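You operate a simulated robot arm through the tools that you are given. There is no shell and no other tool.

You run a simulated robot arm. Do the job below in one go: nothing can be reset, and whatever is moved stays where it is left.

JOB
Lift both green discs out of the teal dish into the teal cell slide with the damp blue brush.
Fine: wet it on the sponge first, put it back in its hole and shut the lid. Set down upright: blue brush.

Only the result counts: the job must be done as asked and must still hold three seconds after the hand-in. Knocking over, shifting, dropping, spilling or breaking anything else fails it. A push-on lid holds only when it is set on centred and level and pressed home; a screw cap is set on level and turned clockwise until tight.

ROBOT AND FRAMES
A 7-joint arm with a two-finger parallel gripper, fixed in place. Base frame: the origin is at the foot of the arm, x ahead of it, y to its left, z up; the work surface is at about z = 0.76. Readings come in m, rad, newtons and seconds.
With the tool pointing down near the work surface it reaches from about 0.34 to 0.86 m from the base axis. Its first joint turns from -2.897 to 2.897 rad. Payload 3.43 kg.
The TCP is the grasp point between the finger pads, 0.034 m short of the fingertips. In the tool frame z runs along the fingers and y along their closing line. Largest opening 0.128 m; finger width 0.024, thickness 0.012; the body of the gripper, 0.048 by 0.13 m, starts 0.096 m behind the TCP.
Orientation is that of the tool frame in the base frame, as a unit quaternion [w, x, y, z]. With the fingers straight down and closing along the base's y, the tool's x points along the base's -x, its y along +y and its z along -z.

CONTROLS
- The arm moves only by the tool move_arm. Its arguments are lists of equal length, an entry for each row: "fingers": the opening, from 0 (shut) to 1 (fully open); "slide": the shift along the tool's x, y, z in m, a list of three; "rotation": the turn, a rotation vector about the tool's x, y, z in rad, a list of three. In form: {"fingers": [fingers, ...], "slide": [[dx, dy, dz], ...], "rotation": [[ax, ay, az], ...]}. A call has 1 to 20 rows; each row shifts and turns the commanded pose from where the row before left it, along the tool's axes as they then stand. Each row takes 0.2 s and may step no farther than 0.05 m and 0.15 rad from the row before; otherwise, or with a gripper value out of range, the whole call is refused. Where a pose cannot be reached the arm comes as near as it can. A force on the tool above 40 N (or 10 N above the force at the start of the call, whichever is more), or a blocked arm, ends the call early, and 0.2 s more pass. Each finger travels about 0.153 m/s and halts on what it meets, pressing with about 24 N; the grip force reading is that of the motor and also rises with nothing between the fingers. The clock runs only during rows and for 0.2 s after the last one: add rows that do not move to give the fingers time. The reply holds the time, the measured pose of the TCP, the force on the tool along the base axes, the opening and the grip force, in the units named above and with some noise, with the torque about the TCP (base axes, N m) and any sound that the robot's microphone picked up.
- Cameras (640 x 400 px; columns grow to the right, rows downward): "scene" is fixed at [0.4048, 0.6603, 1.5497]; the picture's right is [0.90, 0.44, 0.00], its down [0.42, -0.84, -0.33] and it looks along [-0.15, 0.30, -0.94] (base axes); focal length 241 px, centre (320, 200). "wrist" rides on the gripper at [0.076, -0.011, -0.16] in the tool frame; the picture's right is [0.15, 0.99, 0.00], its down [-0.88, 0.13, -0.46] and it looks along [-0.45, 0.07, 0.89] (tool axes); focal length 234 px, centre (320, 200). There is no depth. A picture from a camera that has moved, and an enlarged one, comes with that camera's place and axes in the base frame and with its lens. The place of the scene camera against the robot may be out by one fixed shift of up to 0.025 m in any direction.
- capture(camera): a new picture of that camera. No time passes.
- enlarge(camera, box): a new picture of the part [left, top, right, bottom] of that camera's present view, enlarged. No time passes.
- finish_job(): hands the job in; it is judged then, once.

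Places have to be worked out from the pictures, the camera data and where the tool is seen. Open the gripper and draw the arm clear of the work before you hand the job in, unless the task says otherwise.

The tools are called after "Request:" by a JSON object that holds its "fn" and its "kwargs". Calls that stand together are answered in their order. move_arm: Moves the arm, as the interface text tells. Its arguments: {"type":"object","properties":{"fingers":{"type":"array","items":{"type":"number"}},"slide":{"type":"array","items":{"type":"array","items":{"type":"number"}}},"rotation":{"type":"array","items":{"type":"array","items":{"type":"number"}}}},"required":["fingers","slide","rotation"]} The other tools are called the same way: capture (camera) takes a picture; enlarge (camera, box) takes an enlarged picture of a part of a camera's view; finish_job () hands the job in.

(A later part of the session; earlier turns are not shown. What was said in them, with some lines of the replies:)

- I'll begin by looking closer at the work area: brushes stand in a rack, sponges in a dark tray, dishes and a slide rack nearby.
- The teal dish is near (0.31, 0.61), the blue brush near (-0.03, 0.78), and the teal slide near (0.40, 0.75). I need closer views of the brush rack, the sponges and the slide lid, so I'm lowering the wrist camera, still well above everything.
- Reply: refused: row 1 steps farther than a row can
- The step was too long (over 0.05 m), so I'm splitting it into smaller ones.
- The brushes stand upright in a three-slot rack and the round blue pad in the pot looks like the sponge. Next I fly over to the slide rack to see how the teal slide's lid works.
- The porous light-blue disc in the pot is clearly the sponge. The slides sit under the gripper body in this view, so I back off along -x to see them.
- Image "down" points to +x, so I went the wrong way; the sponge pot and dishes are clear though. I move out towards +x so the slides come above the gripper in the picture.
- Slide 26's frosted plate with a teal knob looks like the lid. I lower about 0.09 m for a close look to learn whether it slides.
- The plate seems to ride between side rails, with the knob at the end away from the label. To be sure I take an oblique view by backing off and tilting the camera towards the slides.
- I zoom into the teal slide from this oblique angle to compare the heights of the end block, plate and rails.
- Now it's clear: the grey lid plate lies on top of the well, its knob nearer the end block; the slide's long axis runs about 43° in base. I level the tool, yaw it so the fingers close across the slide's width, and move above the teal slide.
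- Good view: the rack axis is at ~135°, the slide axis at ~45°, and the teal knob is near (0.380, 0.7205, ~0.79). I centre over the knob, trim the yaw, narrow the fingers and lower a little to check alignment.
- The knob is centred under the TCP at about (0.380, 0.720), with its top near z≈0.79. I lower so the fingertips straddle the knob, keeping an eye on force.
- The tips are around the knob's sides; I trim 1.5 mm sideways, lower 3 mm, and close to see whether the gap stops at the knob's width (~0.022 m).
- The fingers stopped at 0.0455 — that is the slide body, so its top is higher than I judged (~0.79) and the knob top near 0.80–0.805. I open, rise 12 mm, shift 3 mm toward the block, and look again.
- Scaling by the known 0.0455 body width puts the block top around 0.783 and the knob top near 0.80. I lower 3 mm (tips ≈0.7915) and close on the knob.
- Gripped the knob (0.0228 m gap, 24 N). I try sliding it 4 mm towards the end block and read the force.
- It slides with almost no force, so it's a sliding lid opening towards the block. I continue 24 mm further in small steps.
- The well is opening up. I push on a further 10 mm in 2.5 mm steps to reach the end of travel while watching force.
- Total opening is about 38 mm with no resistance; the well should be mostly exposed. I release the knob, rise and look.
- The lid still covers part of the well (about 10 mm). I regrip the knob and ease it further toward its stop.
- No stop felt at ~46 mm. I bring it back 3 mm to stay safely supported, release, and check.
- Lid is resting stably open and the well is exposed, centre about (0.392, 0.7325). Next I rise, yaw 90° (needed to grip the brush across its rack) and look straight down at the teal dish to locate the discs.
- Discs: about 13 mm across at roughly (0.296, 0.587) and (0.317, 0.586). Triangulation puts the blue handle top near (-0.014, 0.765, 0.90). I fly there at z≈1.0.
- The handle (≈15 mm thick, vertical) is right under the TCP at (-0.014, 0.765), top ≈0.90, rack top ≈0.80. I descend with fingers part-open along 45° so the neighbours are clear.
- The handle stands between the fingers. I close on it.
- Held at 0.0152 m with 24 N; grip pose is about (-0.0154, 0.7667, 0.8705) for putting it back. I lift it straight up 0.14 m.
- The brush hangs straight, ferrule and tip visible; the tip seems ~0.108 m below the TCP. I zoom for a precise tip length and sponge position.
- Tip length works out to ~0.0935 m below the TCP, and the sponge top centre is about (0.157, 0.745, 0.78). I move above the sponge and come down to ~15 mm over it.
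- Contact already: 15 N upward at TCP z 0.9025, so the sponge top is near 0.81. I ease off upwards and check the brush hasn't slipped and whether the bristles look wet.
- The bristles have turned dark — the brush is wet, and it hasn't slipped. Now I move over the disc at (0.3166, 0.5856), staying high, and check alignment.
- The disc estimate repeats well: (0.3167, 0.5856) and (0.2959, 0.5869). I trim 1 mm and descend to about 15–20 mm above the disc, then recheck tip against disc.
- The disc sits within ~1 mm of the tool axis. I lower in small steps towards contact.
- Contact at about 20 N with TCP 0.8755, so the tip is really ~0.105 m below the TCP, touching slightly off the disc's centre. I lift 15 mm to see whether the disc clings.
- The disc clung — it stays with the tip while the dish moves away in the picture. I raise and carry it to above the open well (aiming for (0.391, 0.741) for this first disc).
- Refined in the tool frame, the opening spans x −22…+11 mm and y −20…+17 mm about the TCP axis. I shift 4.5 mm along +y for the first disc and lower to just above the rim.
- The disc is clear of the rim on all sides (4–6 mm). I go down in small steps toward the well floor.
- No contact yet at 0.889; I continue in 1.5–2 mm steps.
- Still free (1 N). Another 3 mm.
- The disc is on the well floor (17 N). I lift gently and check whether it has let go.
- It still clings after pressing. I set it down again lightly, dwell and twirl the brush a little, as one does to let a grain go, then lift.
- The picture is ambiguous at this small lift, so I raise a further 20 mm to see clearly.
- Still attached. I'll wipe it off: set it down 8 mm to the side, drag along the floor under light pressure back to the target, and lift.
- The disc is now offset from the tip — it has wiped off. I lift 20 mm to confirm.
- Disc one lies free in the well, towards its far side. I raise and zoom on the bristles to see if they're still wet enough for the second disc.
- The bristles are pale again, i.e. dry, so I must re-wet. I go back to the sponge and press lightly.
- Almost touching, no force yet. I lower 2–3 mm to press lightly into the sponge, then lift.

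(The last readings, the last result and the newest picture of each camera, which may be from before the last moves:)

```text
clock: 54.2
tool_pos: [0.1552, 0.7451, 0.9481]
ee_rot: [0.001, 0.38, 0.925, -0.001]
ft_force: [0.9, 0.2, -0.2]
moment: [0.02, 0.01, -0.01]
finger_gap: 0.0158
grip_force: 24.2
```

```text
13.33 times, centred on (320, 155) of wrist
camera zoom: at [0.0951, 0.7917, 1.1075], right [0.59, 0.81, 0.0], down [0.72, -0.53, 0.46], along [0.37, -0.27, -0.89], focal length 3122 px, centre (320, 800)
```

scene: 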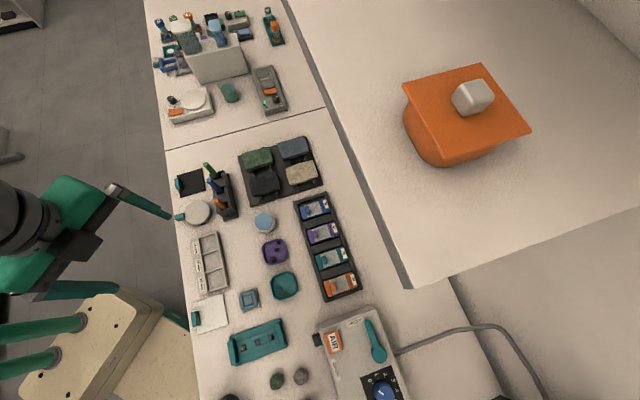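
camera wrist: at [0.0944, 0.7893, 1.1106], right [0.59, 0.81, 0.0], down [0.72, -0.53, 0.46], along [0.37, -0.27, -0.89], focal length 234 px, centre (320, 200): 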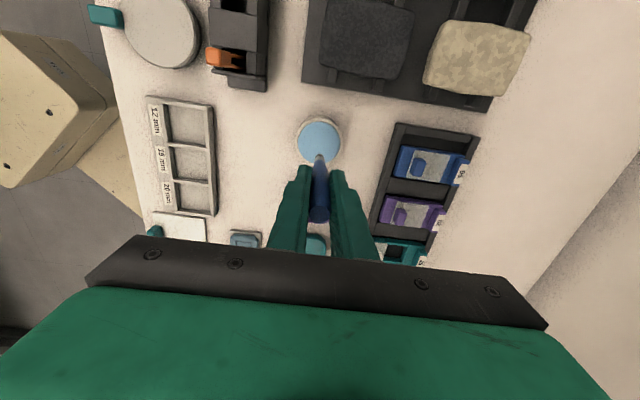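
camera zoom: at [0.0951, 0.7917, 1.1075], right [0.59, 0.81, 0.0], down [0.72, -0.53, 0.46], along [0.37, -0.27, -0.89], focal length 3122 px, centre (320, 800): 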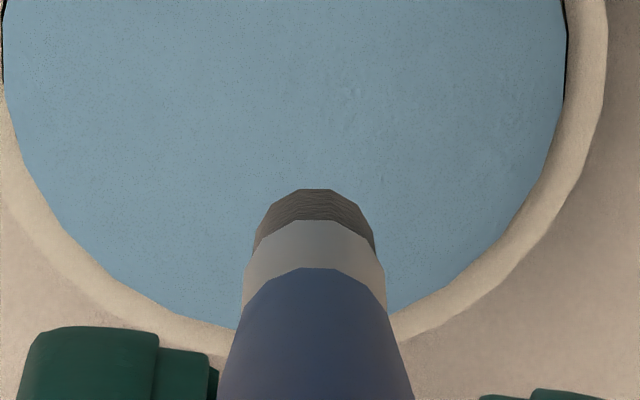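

Wet again (dark bristles). I head for the second disc, aiming the tip (about 3 mm off-axis) at its centre, TCP (0.2938, 0.589).

Request:
{"fn": "move_arm", "kwargs": {"fingers": [0.08, 0.08, 0.08, 0.08, 0.08, 0.08, 0.08], "slide": [[-0.0416, -0.0031, 0], [-0.0416, -0.0031, 0], [-0.0416, -0.0031, 0], [-0.0416, -0.0031, 0], [-0.0414, -0.003, 0], [0, 0, 0.03], [0, 0, 0.03]], "rotation": [[0, 0, 0], [0, 0, 0], [0, 0, 0], [0, 0, 0], [0, 0, 0], [0, 0, 0], [0, 0, 0]]}}

Request:
{"fn": "enlarge", "kwargs": {"camera": "wrist", "box": [280, 110, 360, 180]}}

```text
clock: 55.8
tool_pos: [0.2928, 0.5878, 0.8888]
ee_rot: [0.0, 0.381, 0.925, 0.0]
ft_force: [0.8, 0.3, 0.1]
moment: [0.02, 0.01, -0.02]
finger_gap: 0.0159
grip_force: 23.5
```

```text
5.71 times, centred on (320, 145) of wrist
camera zoom: at [0.2312, 0.6342, 1.0485], right [0.59, 0.81, 0.0], down [0.72, -0.53, 0.46], along [0.37, -0.27, -0.89], focal length 1338 px, centre (320, 514)
```

zoom: 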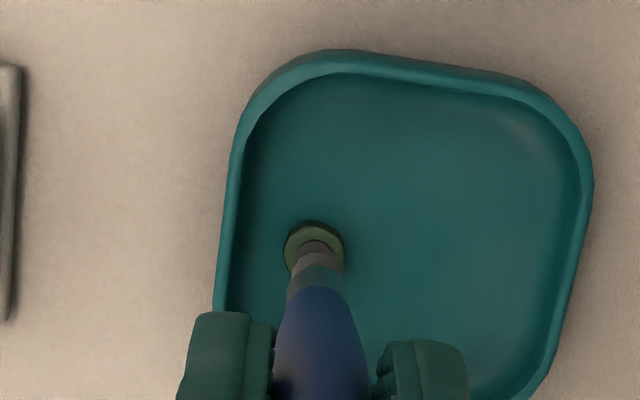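

Well aligned: the disc will meet the tip centre as I go down. I lower to contact.

Request:
{"fn": "move_arm", "kwargs": {"fingers": [0.08, 0.08, 0.08], "slide": [[0, 0, 0.006], [0, 0, 0.004], [0, 0, 0.002]], "rotation": [[0, 0, 0], [0, 0, 0], [0, 0, 0]]}}

```text
clock: 56.6
tool_pos: [0.2926, 0.5877, 0.8771]
ee_rot: [0.0, 0.38, 0.925, 0.001]
ft_force: [-1.2, -1.0, 2.7]
moment: [-0.02, 0.02, 0.04]
finger_gap: 0.0159
grip_force: 23.7
```

Just touching (≈3 N). One more millimetre, then lift.

Request:
{"fn": "move_arm", "kwargs": {"fingers": [0.08, 0.08], "slide": [[0, 0, 0.001], [0, 0, 0]], "rotation": [[0, 0, 0], [0, 0, 0]]}}

Request:
{"fn": "move_arm", "kwargs": {"fingers": [0.08, 0.08, 0.08], "slide": [[0, 0, -0.003], [0, 0, -0.007], [0, 0, -0.01]], "rotation": [[0, 0, 0], [0, 0, 0], [0, 0, 0]]}}

Request:
{"fn": "enlarge", "kwargs": {"camera": "wrist", "box": [280, 110, 360, 180]}}

```text
clock: 57.2
tool_pos: [0.2935, 0.5879, 0.8762]
ee_rot: [0.001, 0.38, 0.925, 0.002]
ft_force: [0.6, -0.1, 7.3]
moment: [0.04, 0.01, 0.02]
finger_gap: 0.0155
grip_force: 23.6
```

```text
clock: 58.0
tool_pos: [0.2952, 0.5881, 0.8952]
ee_rot: [0.001, 0.38, 0.925, 0.0]
ft_force: [0.2, -0.8, -0.3]
moment: [0.0, -0.01, 0.02]
finger_gap: 0.0158
grip_force: 23.9
```

```text
5.71 times, centred on (320, 145) of wrist
camera zoom: at [0.2323, 0.6335, 1.0552], right [0.59, 0.81, 0.0], down [0.72, -0.53, 0.46], along [0.37, -0.27, -0.89], focal length 1338 px, centre (320, 514)
```

zoom: 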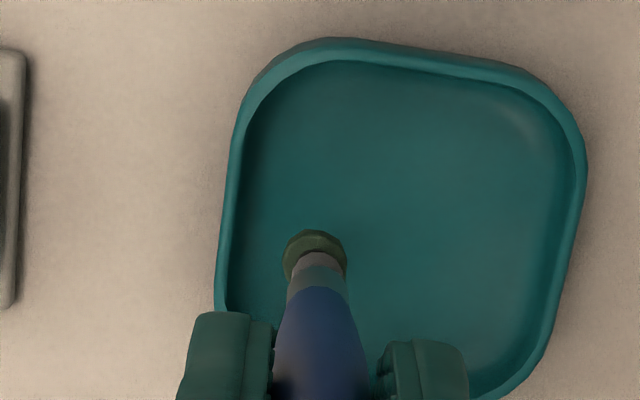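

The second disc clings, well centred. I raise and carry it to the well, to the corner away from the first disc.

Request:
{"fn": "move_arm", "kwargs": {"fingers": [0.08, 0.08, 0.08, 0.08, 0.08, 0.08, 0.08, 0.08], "slide": [[0, 0, -0.02], [0, 0, -0.02], [0, 0, -0.02], [0.0057, 0.0342, 0], [0.0057, 0.0342, 0], [0.0057, 0.0342, 0], [0.0057, 0.0342, 0], [0.0058, 0.0343, 0]], "rotation": [[0, 0, 0], [0, 0, 0], [0, 0, 0], [0, 0, 0], [0, 0, 0], [0, 0, 0], [0, 0, 0], [0, 0, 0]]}}

Request:
{"fn": "move_arm", "kwargs": {"fingers": [0.08, 0.08], "slide": [[0, 0, 0.03], [0, 0, 0.018]], "rotation": [[0, 0, 0], [0, 0, 0]]}}

Request:
{"fn": "enlarge", "kwargs": {"camera": "wrist", "box": [280, 110, 360, 180]}}

```text
clock: 59.8
tool_pos: [0.3938, 0.7291, 0.9552]
ee_rot: [0.0, 0.38, 0.925, 0.0]
ft_force: [0.8, -0.7, 0.3]
moment: [0.05, 0.07, 0.01]
finger_gap: 0.0161
grip_force: 24.2
```

```text
clock: 60.4
tool_pos: [0.3946, 0.7297, 0.907]
ee_rot: [0.0, 0.381, 0.925, 0.0]
ft_force: [-0.3, 0.3, -0.1]
moment: [0.01, 0.03, -0.01]
finger_gap: 0.0158
grip_force: 24.1
```

```text
5.71 times, centred on (320, 145) of wrist
camera zoom: at [0.3319, 0.7749, 1.0666], right [0.59, 0.81, 0.0], down [0.72, -0.53, 0.46], along [0.37, -0.27, -0.89], focal length 1338 px, centre (320, 514)
```

zoom: 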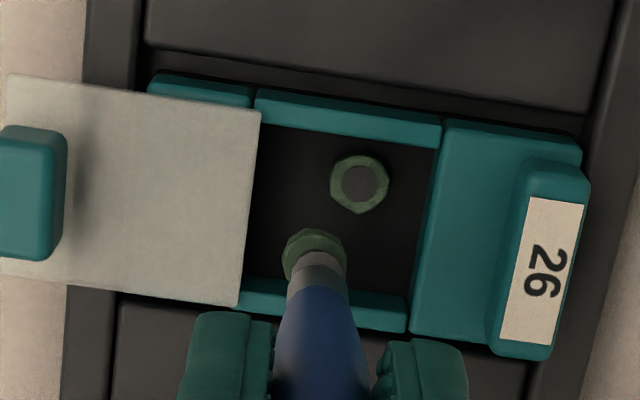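

Both discs visible. I shift 3 mm toward the near wall for clearance from disc one, then lower to just above the floor.

Request:
{"fn": "move_arm", "kwargs": {"fingers": [0.08, 0.08, 0.08, 0.08], "slide": [[-0.003, 0, 0], [0, 0, 0.01], [0, 0, 0.008], [0, 0, 0.005]], "rotation": [[0, 0, 0], [0, 0, 0], [0, 0, 0], [0, 0, 0]]}}

Request:
{"fn": "enlarge", "kwargs": {"camera": "wrist", "box": [280, 110, 360, 180]}}

```text
clock: 61.4
tool_pos: [0.3969, 0.7267, 0.8848]
ee_rot: [0.0, 0.38, 0.925, 0.001]
ft_force: [0.5, 0.0, -0.4]
moment: [0.01, -0.01, -0.03]
finger_gap: 0.0158
grip_force: 23.6
```

```text
5.71 times, centred on (320, 145) of wrist
camera zoom: at [0.3346, 0.773, 1.0434], right [0.59, 0.81, 0.0], down [0.72, -0.53, 0.46], along [0.37, -0.27, -0.89], focal length 1338 px, centre (320, 514)
```

zoom: 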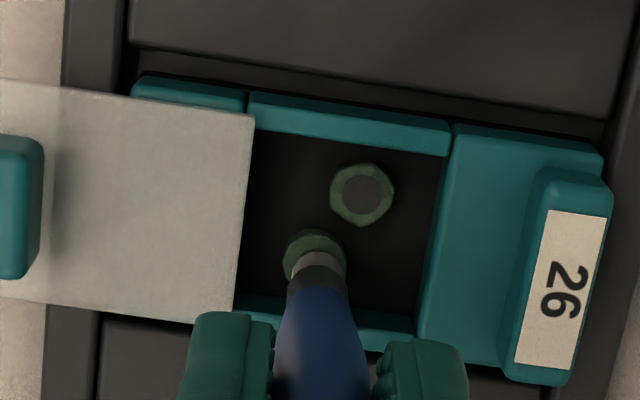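

Clearance looks good. I set it down and wipe 7 mm toward the lid side, away from disc one, then lift.

Request:
{"fn": "move_arm", "kwargs": {"fingers": [0.08, 0.08, 0.08, 0.08, 0.08, 0.08, 0.08, 0.08, 0.08], "slide": [[0, 0, 0.003], [0, 0, 0.0017], [0, -0.002, 0], [0, -0.002, 0], [0, -0.002, 0], [0, -0.0015, 0], [0, 0, -0.002], [0, 0, -0.006], [0, 0, -0.015]], "rotation": [[0, 0, 0], [0, 0, 0], [0, 0, 0], [0, 0, 0], [0, 0, 0], [0, 0, 0], [0, 0, 0], [0, 0, 0], [0, 0, 0]]}}

Request:
{"fn": "enlarge", "kwargs": {"camera": "wrist", "box": [280, 110, 360, 180]}}

```text
clock: 63.4
tool_pos: [0.391, 0.7235, 0.9032]
ee_rot: [-0.001, 0.38, 0.925, -0.001]
ft_force: [0.0, -0.2, -0.3]
moment: [-0.04, -0.02, 0.0]
finger_gap: 0.0157
grip_force: 23.7
```

```text
5.71 times, centred on (320, 145) of wrist
camera zoom: at [0.33, 0.7681, 1.0619], right [0.59, 0.81, 0.0], down [0.72, -0.53, 0.46], along [0.37, -0.27, -0.89], focal length 1338 px, centre (320, 514)
```

zoom: 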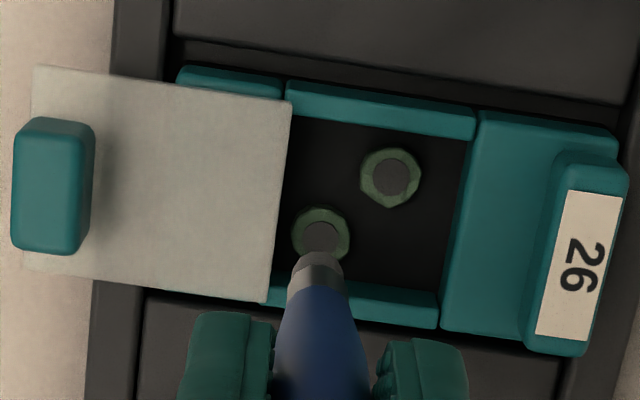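

The second disc seems to have stayed on the floor. I rise 50 mm to confirm both are in the well and the brush is empty.

Request:
{"fn": "move_arm", "kwargs": {"fingers": [0.08, 0.08, 0.08], "slide": [[0, 0, -0.015], [0, 0, -0.02], [0, 0, -0.02]], "rotation": [[0, 0, 0], [0, 0, 0], [0, 0, 0]]}}

Request:
{"fn": "enlarge", "kwargs": {"camera": "wrist", "box": [270, 90, 390, 190]}}

```text
clock: 64.2
tool_pos: [0.3915, 0.7227, 0.957]
ee_rot: [0.0, 0.38, 0.925, 0.0]
ft_force: [-0.1, -0.1, -1.0]
moment: [0.0, 0.01, -0.03]
finger_gap: 0.0158
grip_force: 24.3
```

```text
4.00 times, centred on (330, 140) of wrist
camera zoom: at [0.3297, 0.7683, 1.1166], right [0.59, 0.81, 0.0], down [0.72, -0.53, 0.46], along [0.37, -0.27, -0.89], focal length 937 px, centre (280, 440)
```

zoom: 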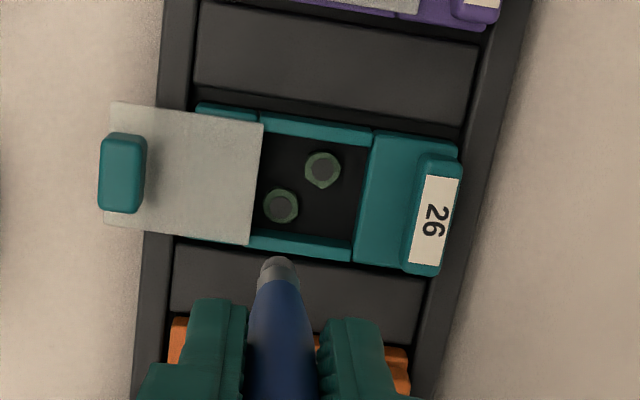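

Both discs lie in the well and the brush is clear. Now I rise and carry the brush back to above its hole at (-0.0154, 0.7667).

Request:
{"fn": "move_arm", "kwargs": {"fingers": [0.08, 0.08, 0.08, 0.08, 0.08, 0.08, 0.08, 0.08, 0.08, 0.08, 0.08], "slide": [[0, 0, -0.03], [0, 0, -0.0335], [0.03557, -0.0283, 0], [0.03557, -0.0283, 0], [0.03557, -0.0283, 0], [0.03557, -0.0283, 0], [0.03557, -0.0283, 0], [0.03557, -0.0283, 0], [0.03557, -0.0283, 0], [0.03557, -0.0283, 0], [0.03554, -0.0283, 0]], "rotation": [[0, 0, 0], [0, 0, 0], [0, 0, 0], [0, 0, 0], [0, 0, 0], [0, 0, 0], [0, 0, 0], [0, 0, 0], [0, 0, 0], [0, 0, 0], [0, 0, 0]]}}

Request:
{"fn": "enlarge", "kwargs": {"camera": "wrist", "box": [260, 90, 380, 230]}}

Request:
{"fn": "enlarge", "kwargs": {"camera": "wrist", "box": [300, 140, 340, 170]}}

```text
clock: 66.6
tool_pos: [-0.0139, 0.7673, 1.0196]
ee_rot: [0.0, 0.382, 0.924, 0.0]
ft_force: [0.4, -0.6, -0.2]
moment: [0.01, 0.08, 0.0]
finger_gap: 0.016
grip_force: 23.4
```

```text
2.86 times, centred on (320, 160) of wrist
camera zoom: at [-0.0763, 0.813, 1.1793], right [0.59, 0.8, 0.0], down [0.72, -0.53, 0.46], along [0.37, -0.27, -0.89], focal length 669 px, centre (320, 314)
```

zoom: 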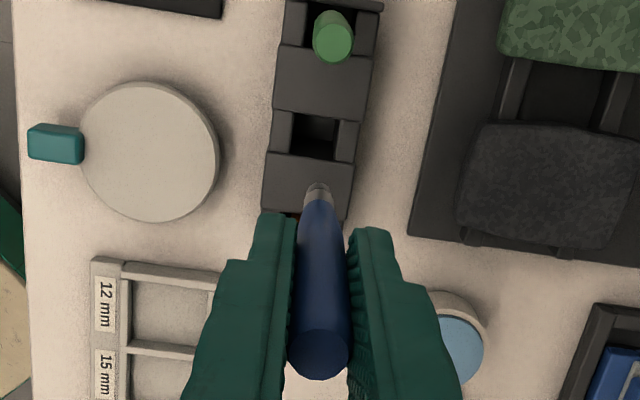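

```text
13.33 times, centred on (320, 155) of wrist
camera zoom: at [-0.0763, 0.813, 1.1793], right [0.59, 0.8, 0.0], down [0.72, -0.53, 0.46], along [0.37, -0.27, -0.89], focal length 3122 px, centre (320, 800)
```

zoom: 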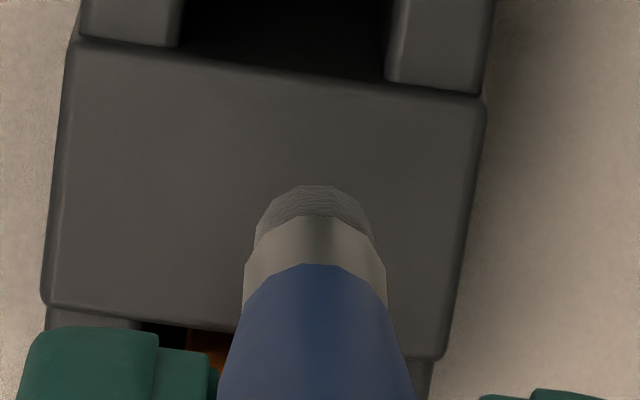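

The tip looks unchanged in the grip. Comparing the pocket position with the earlier lift picture, I correct by (+0.5, −1.6) mm and lower most of the way.

Request:
{"fn": "move_arm", "kwargs": {"fingers": [0.08, 0.08, 0.08, 0.08], "slide": [[0.0005, -0.0016, 0], [0, 0, 0.04], [0, 0, 0.03], [0, 0, 0.015]], "rotation": [[0, 0, 0], [0, 0, 0], [0, 0, 0], [0, 0, 0]]}}

Request:
{"fn": "enlarge", "kwargs": {"camera": "wrist", "box": [280, 110, 360, 180]}}

Request:
{"fn": "enlarge", "kwargs": {"camera": "scene", "box": [170, 140, 270, 230]}}

```text
clock: 67.6
tool_pos: [-0.0175, 0.7662, 0.9367]
ee_rot: [0.0, 0.38, 0.925, 0.0]
ft_force: [0.2, 0.2, -0.2]
moment: [0.0, 0.01, -0.05]
finger_gap: 0.0161
grip_force: 24.1
```

```text
5.71 times, centred on (320, 145) of wrist
camera zoom: at [-0.0785, 0.8118, 1.0953], right [0.59, 0.81, 0.0], down [0.72, -0.53, 0.46], along [0.37, -0.27, -0.89], focal length 1338 px, centre (320, 514)
```

zoom: 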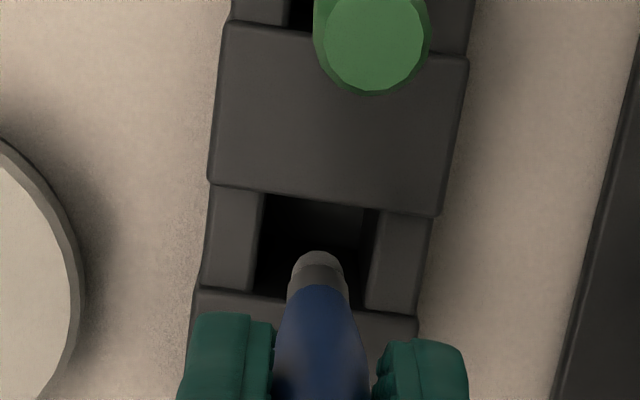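

```text
4.44 times, centred on (220, 185) of scene
camera zoom: at [0.4048, 0.6603, 1.5497], right [0.9, 0.44, 0.0], down [0.42, -0.84, -0.33], along [-0.15, 0.3, -0.94], focal length 1072 px, centre (764, 267)
```

zoom: 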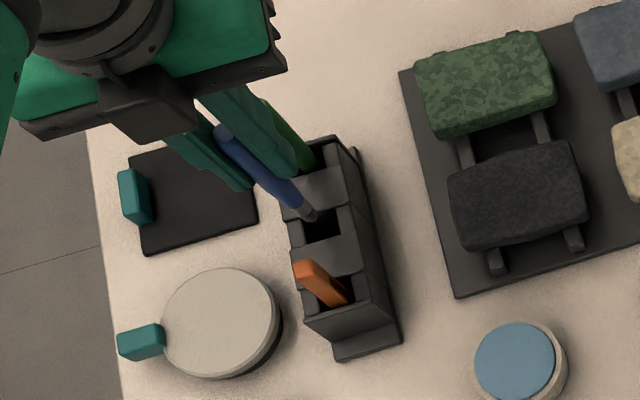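

The tip is centred over the pocket. I lower the brush in, watching the force.

Request:
{"fn": "move_arm", "kwargs": {"fingers": [0.08, 0.08, 0.08, 0.08], "slide": [[-0.001, 0.0005, 0.015], [0, 0, 0.02], [0, 0, 0.015], [0, 0, 0.008]], "rotation": [[0, 0, 0], [0, 0, 0], [0, 0, 0], [0, 0, 0]]}}

Request:
{"fn": "enlarge", "kwargs": {"camera": "scene", "box": [170, 140, 270, 230]}}

```text
clock: 68.6
tool_pos: [-0.0177, 0.7658, 0.8779]
ee_rot: [-0.001, 0.38, 0.925, 0.0]
ft_force: [0.0, -0.8, 0.5]
moment: [-0.05, 0.02, 0.02]
finger_gap: 0.0157
grip_force: 23.9
```

```text
4.44 times, centred on (220, 185) of scene
camera zoom: at [0.4048, 0.6603, 1.5497], right [0.9, 0.44, 0.0], down [0.42, -0.84, -0.33], along [-0.15, 0.3, -0.94], focal length 1072 px, centre (764, 267)
```

zoom: 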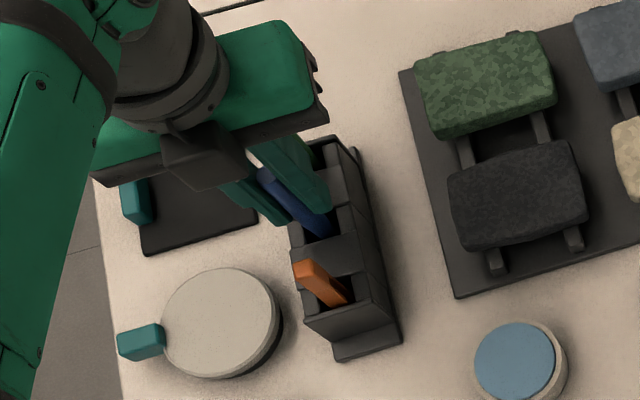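

The brush is in the pocket with no contact force; about 7 mm to go. I continue in small steps until the floor is felt.

Request:
{"fn": "move_arm", "kwargs": {"fingers": [0.08, 0.08, 0.08], "slide": [[0, 0, 0.003], [0, 0, 0.002], [0, 0, 0.001]], "rotation": [[0, 0, 0], [0, 0, 0], [0, 0, 0]]}}

```text
clock: 69.4
tool_pos: [-0.0171, 0.7655, 0.8727]
ee_rot: [0.0, 0.38, 0.925, 0.001]
ft_force: [0.7, -2.3, 11.8]
moment: [-0.23, -0.15, -0.01]
finger_gap: 0.0158
grip_force: 24.1
```

Floor felt (12 N). I back off half a millimetre, open slowly and check that it stands upright.

Request:
{"fn": "move_arm", "kwargs": {"fingers": [0.08, 0.12, 0.16, 0.25, 0.4, 0.5], "slide": [[0, 0, -0.0007], [0, 0, 0], [0, 0, 0], [0, 0, 0], [0, 0, 0], [0, 0, 0]], "rotation": [[0, 0, 0], [0, 0, 0], [0, 0, 0], [0, 0, 0], [0, 0, 0], [0, 0, 0]]}}

Request:
{"fn": "enlarge", "kwargs": {"camera": "wrist", "box": [250, 110, 410, 230]}}

Request:
{"fn": "enlarge", "kwargs": {"camera": "scene", "box": [170, 140, 270, 230]}}

```text
clock: 70.8
tool_pos: [-0.0177, 0.766, 0.8726]
ee_rot: [0.0, 0.38, 0.925, 0.0]
ft_force: [0.3, 1.2, -0.4]
moment: [-0.01, 0.01, -0.02]
finger_gap: 0.0641
grip_force: 0.0
```

```text
3.33 times, centred on (330, 170) of wrist
camera zoom: at [-0.0783, 0.811, 1.0321], right [0.59, 0.81, 0.0], down [0.72, -0.53, 0.46], along [0.37, -0.27, -0.89], focal length 781 px, centre (287, 300)
```

zoom: 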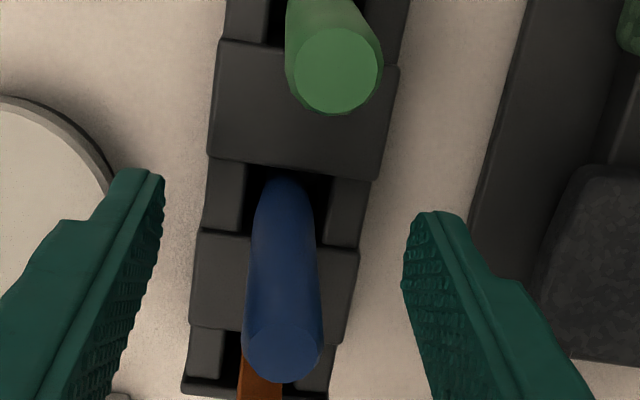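

```text
4.44 times, centred on (220, 185) of scene
camera zoom: at [0.4048, 0.6603, 1.5497], right [0.9, 0.44, 0.0], down [0.42, -0.84, -0.33], along [-0.15, 0.3, -0.94], focal length 1072 px, centre (764, 267)
```

zoom: 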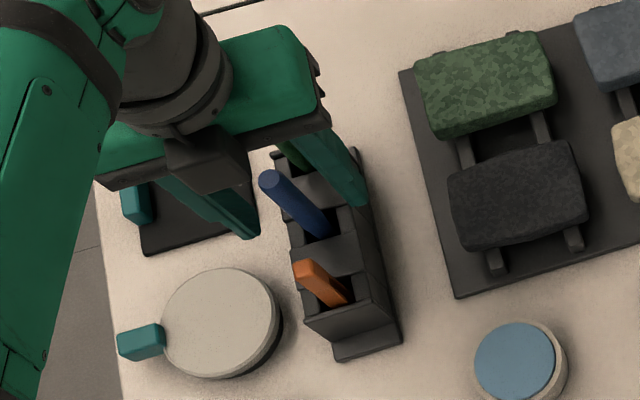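

The blue brush stands upright exactly as before. I rise clear and fly back over the slide, then yaw back to grip the lid knob across.

Request:
{"fn": "move_arm", "kwargs": {"fingers": [0.5, 0.5, 0.5, 0.5, 0.5, 0.5, 0.5, 0.5, 0.5, 0.5, 0.5], "slide": [[0, 0, -0.03], [0, 0, -0.05], [0, 0, -0.05], [-0.0394, 0.02515, 0], [-0.0394, 0.02515, 0], [-0.0394, 0.02515, 0], [-0.0394, 0.02515, 0], [-0.0394, 0.02515, 0], [-0.0394, 0.02515, 0], [-0.0394, 0.02515, 0], [-0.0394, 0.02515, 0]], "rotation": [[0, 0, 0], [0, 0, 0], [0, 0, 0], [0, 0, 0], [0, 0, 0], [0, 0, 0], [0, 0, 0], [0, 0, 0], [0, 0, 0], [0, 0, 0], [0, 0, 0]]}}

Request:
{"fn": "move_arm", "kwargs": {"fingers": [0.45, 0.45, 0.45, 0.45, 0.45, 0.45, 0.45, 0.45, 0.45, 0.45, 0.45, 0.45], "slide": [[0, 0, 0], [0, 0, 0], [0, 0, 0], [0, 0, 0], [0, 0, 0], [0, 0, 0], [0, 0, 0.01], [0, 0, 0.02], [0, 0, 0.02], [0, 0, 0.02], [0, 0, 0.02], [0, 0, 0]], "rotation": [[0, 0, -0.1432], [0, 0, -0.1432], [0, 0, -0.1432], [0, 0, -0.1432], [0, 0, -0.1432], [0, 0, -0.1432], [0, 0, -0.1432], [0, 0, -0.1432], [0, 0, -0.1432], [0, 0, -0.1432], [0, 0, -0.1432], [0, 0, 0]]}}

Request:
{"fn": "capture", "kwargs": {"camera": "wrist"}}

Request:
{"fn": "enlarge", "kwargs": {"camera": "wrist", "box": [250, 110, 390, 230]}}

Request:
{"fn": "capture", "kwargs": {"camera": "scene"}}

```text
clock: 73.2
tool_pos: [0.3489, 0.6885, 1.0031]
ee_rot: [0.0, 0.379, 0.925, 0.001]
ft_force: [-0.7, 0.3, 0.1]
moment: [-0.01, -0.04, -0.01]
finger_gap: 0.064
grip_force: 0.1
```

```text
clock: 75.8
tool_pos: [0.3492, 0.6854, 0.9127]
ee_rot: [0.0, -0.388, 0.922, 0.001]
ft_force: [0.0, 0.1, -1.0]
moment: [0.01, 0.01, 0.0]
finger_gap: 0.0575
grip_force: 0.1
```

```text
taken
camera wrist: at [0.3042, 0.6246, 1.0719], right [-0.81, 0.59, 0.0], down [0.52, 0.72, 0.46], along [0.27, 0.37, -0.89], focal length 234 px, centre (320, 200)
```

wrist: 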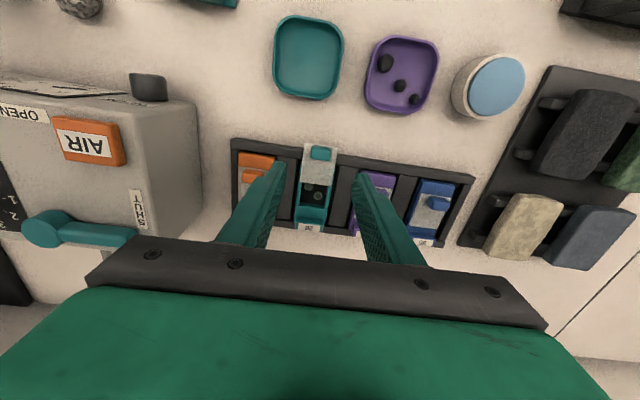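

```text
3.33 times, centred on (320, 170) of wrist
camera zoom: at [0.3042, 0.6246, 1.0719], right [-0.81, 0.59, 0.0], down [0.52, 0.72, 0.46], along [0.27, 0.37, -0.89], focal length 781 px, centre (320, 300)
```

zoom: 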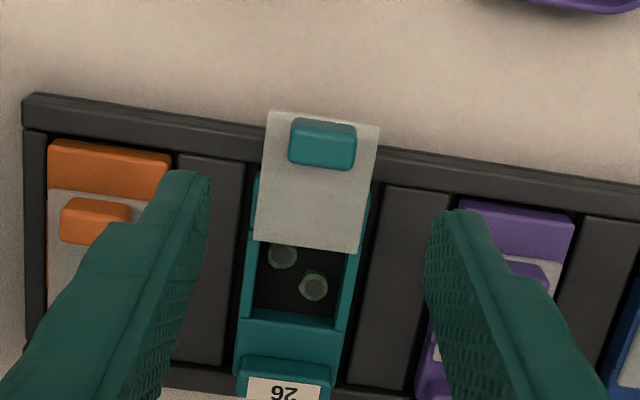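

```text
taken
```

scene: 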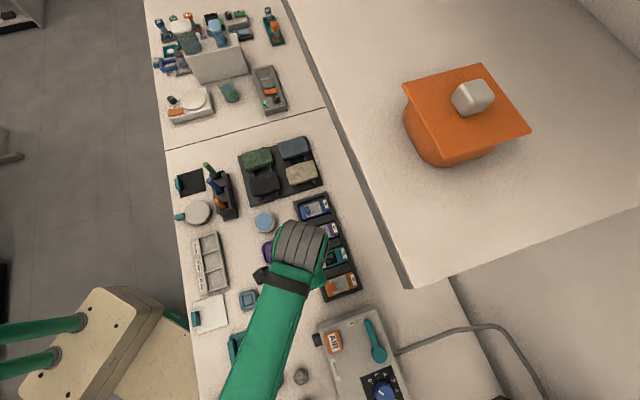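

Dish empty, both discs in the well, brush in its rack. The knob is ~1.5–2 mm to +y of the tool; I correct, descend to 0.826 and grip it.

Request:
{"fn": "move_arm", "kwargs": {"fingers": [0.45, 0.45, 0.45, 0.45, 0.3, 0.14, 0.14, 0.14], "slide": [[0, 0.0016, 0.03], [0, 0, 0.03], [0, 0, 0.02], [0, 0, 0.0055], [0, 0, 0], [0, 0, 0], [0, 0, 0], [0, 0, 0]], "rotation": [[0, 0, 0.007], [0, 0, 0], [0, 0, 0], [0, 0, 0], [0, 0, 0], [0, 0, 0], [0, 0, 0], [0, 0, 0]]}}

Request:
{"fn": "enlarge", "kwargs": {"camera": "wrist", "box": [250, 130, 390, 250]}}

```text
clock: 77.6
tool_pos: [0.3483, 0.6875, 0.8273]
ee_rot: [0.001, -0.383, 0.924, 0.0]
ft_force: [0.3, 0.6, 0.4]
moment: [-0.01, 0.05, -0.04]
finger_gap: 0.0225
grip_force: 23.6
```

```text
3.33 times, centred on (320, 190) of wrist
camera zoom: at [0.3028, 0.6261, 0.9866], right [-0.8, 0.59, 0.0], down [0.53, 0.72, 0.46], along [0.27, 0.37, -0.89], focal length 781 px, centre (320, 233)
```

zoom: 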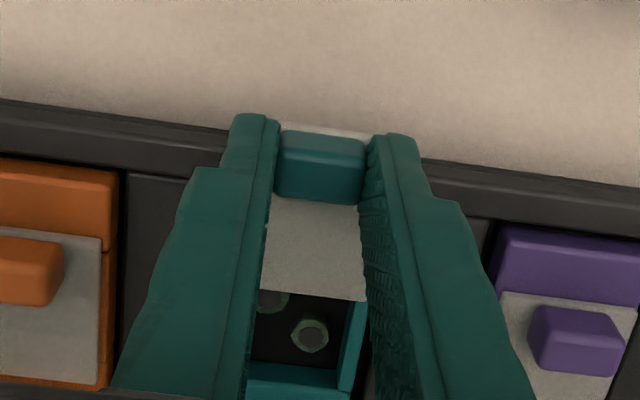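

Gripped (0.0225 m). I slide the lid shut, about 42 mm, slowing near the end.

Request:
{"fn": "move_arm", "kwargs": {"fingers": [0.14, 0.14, 0.14, 0.14, 0.14, 0.14, 0.14], "slide": [[-0.006, 0, 0], [-0.006, 0, 0], [-0.006, 0, 0], [-0.006, 0, 0], [-0.006, 0, 0], [-0.006, 0, 0], [-0.004, 0, 0]], "rotation": [[0, 0, 0], [0, 0, 0], [0, 0, 0], [0, 0, 0], [0, 0, 0], [0, 0, 0], [0, 0, 0]]}}

Request:
{"fn": "enlarge", "kwargs": {"camera": "wrist", "box": [250, 130, 390, 250]}}

```text
clock: 79.2
tool_pos: [0.3762, 0.7158, 0.8278]
ee_rot: [0.0, -0.384, 0.923, 0.0]
ft_force: [-0.8, 0.6, -0.1]
moment: [0.02, 0.06, -0.01]
finger_gap: 0.0226
grip_force: 24.0
```

```text
3.33 times, centred on (320, 190) of wrist
camera zoom: at [0.3307, 0.6547, 0.9865], right [-0.8, 0.59, 0.0], down [0.53, 0.72, 0.46], along [0.27, 0.37, -0.89], focal length 781 px, centre (320, 233)
```

zoom: 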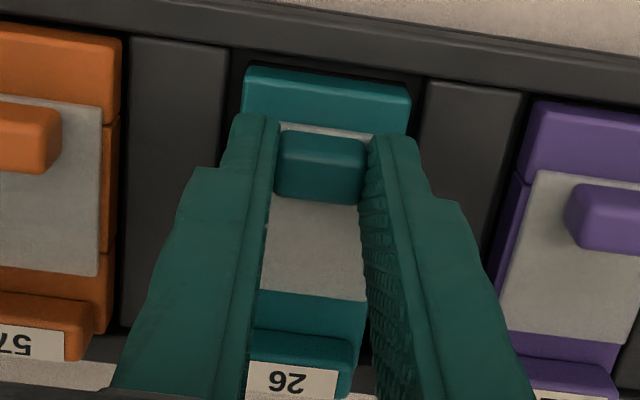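

About 2–3 mm remain. I continue in 1 mm steps and watch for the stop.

Request:
{"fn": "move_arm", "kwargs": {"fingers": [0.14, 0.14, 0.14], "slide": [[-0.001, 0, 0], [-0.001, 0, 0], [-0.0005, 0, 0]], "rotation": [[0, 0, 0], [0, 0, 0], [0, 0, 0]]}}

Request:
{"fn": "enlarge", "kwargs": {"camera": "wrist", "box": [250, 130, 390, 250]}}

```text
clock: 80.0
tool_pos: [0.3787, 0.7178, 0.8268]
ee_rot: [-0.001, -0.383, 0.924, 0.0]
ft_force: [0.3, -0.4, 0.6]
moment: [-0.01, -0.02, 0.03]
finger_gap: 0.0227
grip_force: 24.3
```

```text
3.33 times, centred on (320, 190) of wrist
camera zoom: at [0.333, 0.6563, 0.9869], right [-0.8, 0.6, 0.0], down [0.53, 0.72, 0.46], along [0.27, 0.37, -0.89], focal length 781 px, centre (320, 233)
```

zoom: 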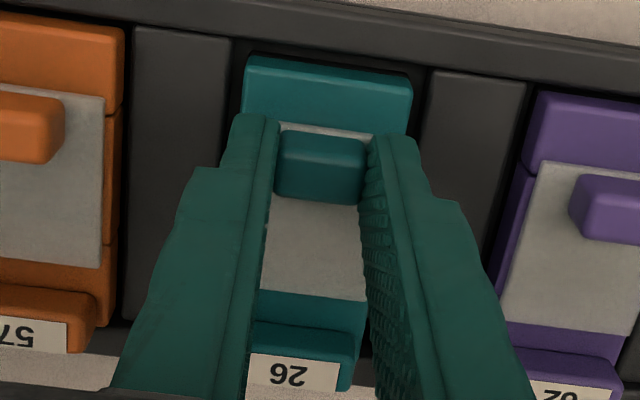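

Compared with the original closed picture the lid is still ~2.5 mm short relative to the block. I push on gently in 1 mm steps.

Request:
{"fn": "move_arm", "kwargs": {"fingers": [0.14, 0.14, 0.14], "slide": [[-0.001, 0, 0], [-0.001, 0, 0], [-0.0007, 0, 0]], "rotation": [[0, 0, 0], [0, 0, 0], [0, 0, 0]]}}

Request:
{"fn": "enlarge", "kwargs": {"camera": "wrist", "box": [250, 130, 390, 250]}}

```text
clock: 80.8
tool_pos: [0.3808, 0.72, 0.8278]
ee_rot: [-0.001, -0.384, 0.923, 0.0]
ft_force: [0.2, -0.1, -0.5]
moment: [0.01, 0.0, 0.01]
finger_gap: 0.0227
grip_force: 23.7
```

```text
3.33 times, centred on (320, 190) of wrist
camera zoom: at [0.3346, 0.6581, 0.987], right [-0.8, 0.59, 0.0], down [0.53, 0.72, 0.46], along [0.27, 0.37, -0.89], focal length 781 px, centre (320, 233)
```

zoom: 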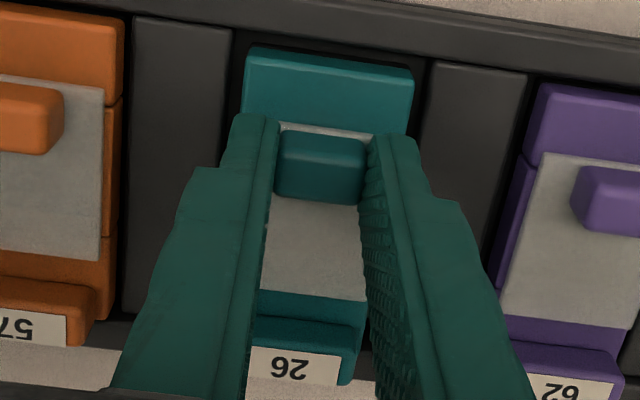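

Now the knob-to-block spacing matches the original closed state. I nudge 1 mm more to feel for the closed stop.

Request:
{"fn": "move_arm", "kwargs": {"fingers": [0.14, 0.14], "slide": [[-0.0008, 0, 0], [0, 0, 0]], "rotation": [[0, 0, 0], [0, 0, 0]]}}

Request:
{"fn": "enlarge", "kwargs": {"camera": "wrist", "box": [250, 130, 390, 250]}}

```text
clock: 81.4
tool_pos: [0.3813, 0.72, 0.8271]
ee_rot: [0.0, -0.384, 0.923, 0.0]
ft_force: [-0.5, 0.2, 0.2]
moment: [-0.03, 0.03, -0.02]
finger_gap: 0.0226
grip_force: 23.7
```

```text
3.33 times, centred on (320, 190) of wrist
camera zoom: at [0.335, 0.6587, 0.987], right [-0.8, 0.59, 0.0], down [0.53, 0.72, 0.46], along [0.27, 0.37, -0.89], focal length 781 px, centre (320, 233)
```

zoom: 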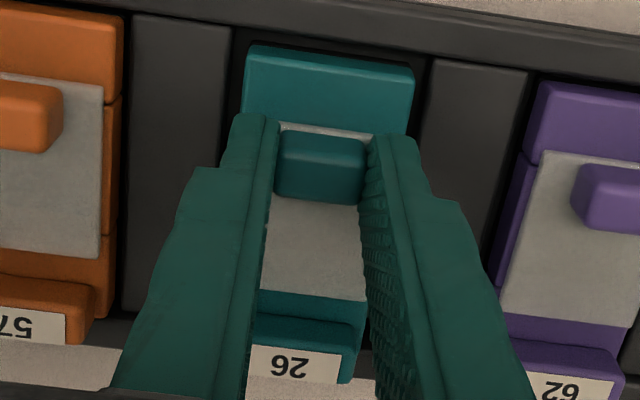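

No stop felt, and the spacing equals the neighbours'. I release, rise and compare the lid with the other slides.

Request:
{"fn": "move_arm", "kwargs": {"fingers": [0.2, 0.3, 0.45, 0.45, 0.45, 0.45], "slide": [[0, 0, 0], [0, 0, 0], [0, 0, 0], [0, 0, -0.015], [0, 0, -0.015], [0, 0, -0.015]], "rotation": [[0, 0, 0], [0, 0, 0], [0, 0, 0], [0, 0, 0], [0, 0, 0], [0, 0, 0]]}}

Request:
{"fn": "enlarge", "kwargs": {"camera": "wrist", "box": [260, 120, 380, 220]}}

Request:
{"fn": "enlarge", "kwargs": {"camera": "wrist", "box": [300, 130, 350, 190]}}

```text
clock: 82.8
tool_pos: [0.381, 0.7207, 0.8731]
ee_rot: [0.0, -0.384, 0.923, 0.0]
ft_force: [-0.1, 1.2, 0.5]
moment: [0.01, -0.02, -0.02]
finger_gap: 0.0574
grip_force: 0.0
```

```text
4.00 times, centred on (320, 170) of wrist
camera zoom: at [0.3346, 0.6587, 1.0323], right [-0.8, 0.59, 0.0], down [0.53, 0.72, 0.46], along [0.27, 0.37, -0.89], focal length 937 px, centre (320, 320)
```

zoom: 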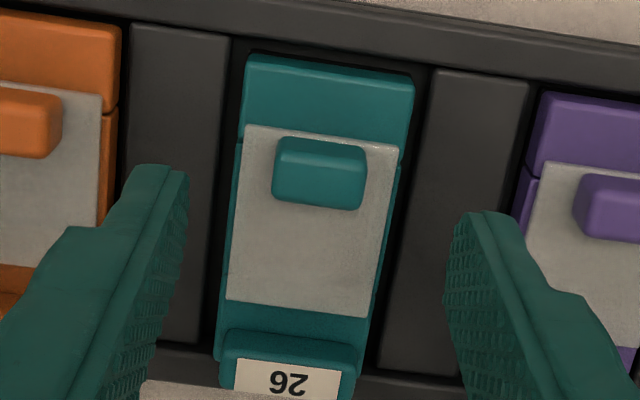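

```text
6.67 times, centred on (325, 160) of wrist
camera zoom: at [0.3346, 0.6587, 1.0323], right [-0.8, 0.59, 0.0], down [0.53, 0.72, 0.46], along [0.27, 0.37, -0.89], focal length 1561 px, centre (287, 467)
```

zoom: 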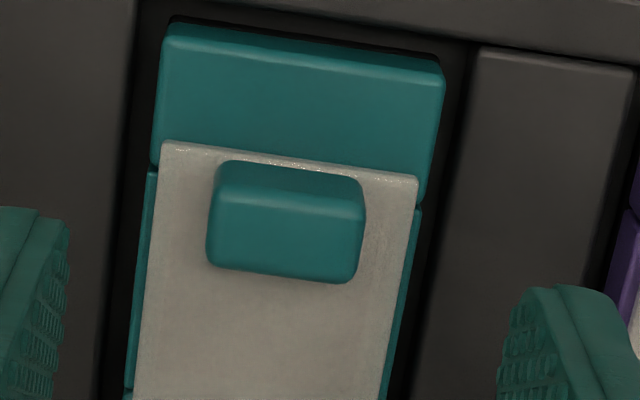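

The lid appears closed like its neighbours. I withdraw the arm upwards and back so the scene camera can compare with the very first picture.

Request:
{"fn": "move_arm", "kwargs": {"fingers": [0.45, 0.45, 0.45, 0.45, 0.45, 0.45, 0.45, 0.45, 0.45], "slide": [[0, 0, -0.04], [0, 0, -0.04], [0, 0, -0.04], [0.04, 0, -0.02], [0.045, 0, -0.01], [0.045, 0, 0], [0.045, 0, 0], [0.045, 0, 0], [0.045, 0, 0]], "rotation": [[0, 0, 0], [0, 0, 0], [0, 0, 0], [0, 0, 0], [0, 0, 0], [0, 0, 0], [0, 0, 0], [0, 0, 0], [0, 0, 0]]}}

Request:
{"fn": "enlarge", "kwargs": {"camera": "scene", "box": [305, 235, 365, 280]}}

Request:
{"fn": "capture", "kwargs": {"camera": "scene"}}

Request:
{"fn": "enlarge", "kwargs": {"camera": "scene", "box": [290, 190, 370, 310]}}

Request:
{"fn": "enlarge", "kwargs": {"camera": "scene", "box": [160, 130, 360, 255]}}

```text
clock: 84.8
tool_pos: [0.1936, 0.5317, 1.0207]
ee_rot: [0.001, -0.383, 0.924, 0.0]
ft_force: [-0.1, 0.4, -0.2]
moment: [-0.01, 0.0, 0.01]
finger_gap: 0.0576
grip_force: 0.0
```

```text
8.89 times, centred on (335, 258) of scene
camera zoom: at [0.4048, 0.6603, 1.5497], right [0.9, 0.44, 0.0], down [0.42, -0.84, -0.33], along [-0.15, 0.3, -0.94], focal length 2145 px, centre (187, -311)
```

zoom: 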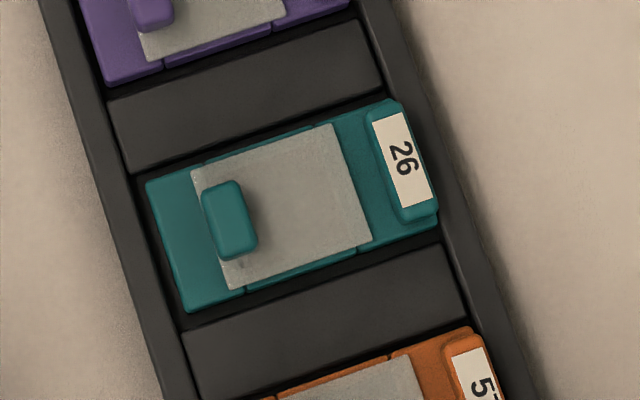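

```text
taken
```

scene: 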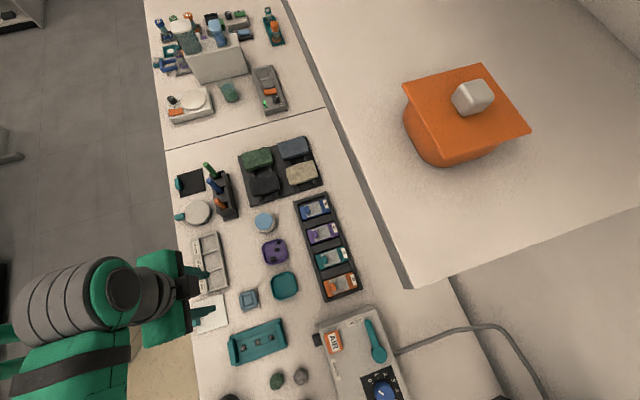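

```text
3.33 times, centred on (330, 250) of scene
camera zoom: at [0.4048, 0.6603, 1.5497], right [0.9, 0.44, 0.0], down [0.42, -0.84, -0.33], along [-0.15, 0.3, -0.94], focal length 804 px, centre (287, 33)
```

zoom: 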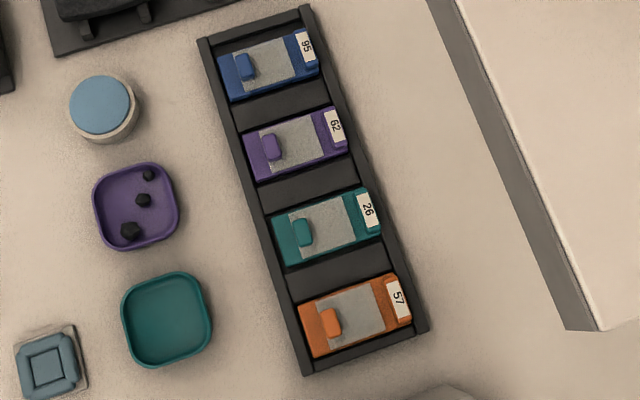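

```text
3.20 times, centred on (260, 192) of scene
camera zoom: at [0.4048, 0.6603, 1.5497], right [0.9, 0.44, 0.0], down [0.42, -0.84, -0.33], along [-0.15, 0.3, -0.94], focal length 772 px, centre (512, 224)
```

zoom: 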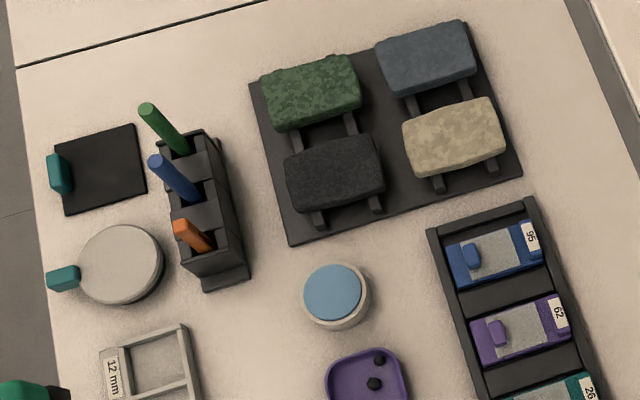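

Relative to the slide body, the lid is exactly where it was originally (shut against its stop). The dish is empty, the brush stands upright in its hole, and everything else is unchanged. I open the gripper fully and draw the arm a bit higher before handing in.

Request:
{"fn": "move_arm", "kwargs": {"fingers": [0.7, 1, 1, 1, 1], "slide": [[0, 0, -0.03], [0.01, 0, -0.04], [0, 0, -0.03], [0, 0, 0], [0, 0, 0]], "rotation": [[0, 0, 0], [0, 0, 0], [0, 0, 0], [0, 0, 0], [0, 0, 0]]}}

Request:
{"fn": "capture", "kwargs": {"camera": "scene"}}

```text
clock: 86.0
tool_pos: [0.1858, 0.5262, 1.1221]
ee_rot: [0.001, -0.384, 0.923, 0.0]
ft_force: [-0.2, 0.7, -0.3]
moment: [0.01, 0.01, -0.06]
finger_gap: 0.1281
grip_force: 0.0
```

```text
taken
```

scene: 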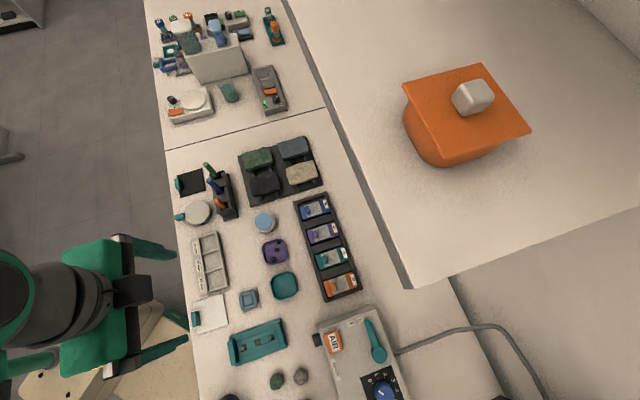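

Everything is in its final state and the arm is clear with the gripper open, so I hand the job in.

Request:
{"fn": "finish_job", "kwargs": {}}

```text
The job is handed in.
```

The job is handed in: both green discs are in the teal cell slide with its lid shut, and the blue brush is back upright in its hole.

- **Wetting:** I wet the brush on the blue sponge before each disc, because it had dried out after the first one.
- **Discs:** Neither disc let go when set straight down. I wiped each one off along the floor of the slide's well, and both were lying free in the well before I shut the lid. The teal dish is empty.
- **Lid:** It slid shut, and its position on the slide matches the first pictures. Pushing it shut moved the teal slide about 1.5 mm within its slot in the rack.
- **Everything else:** The last scene picture shows nothing else moved. I opened the gripper and drew the arm clear before handing in.
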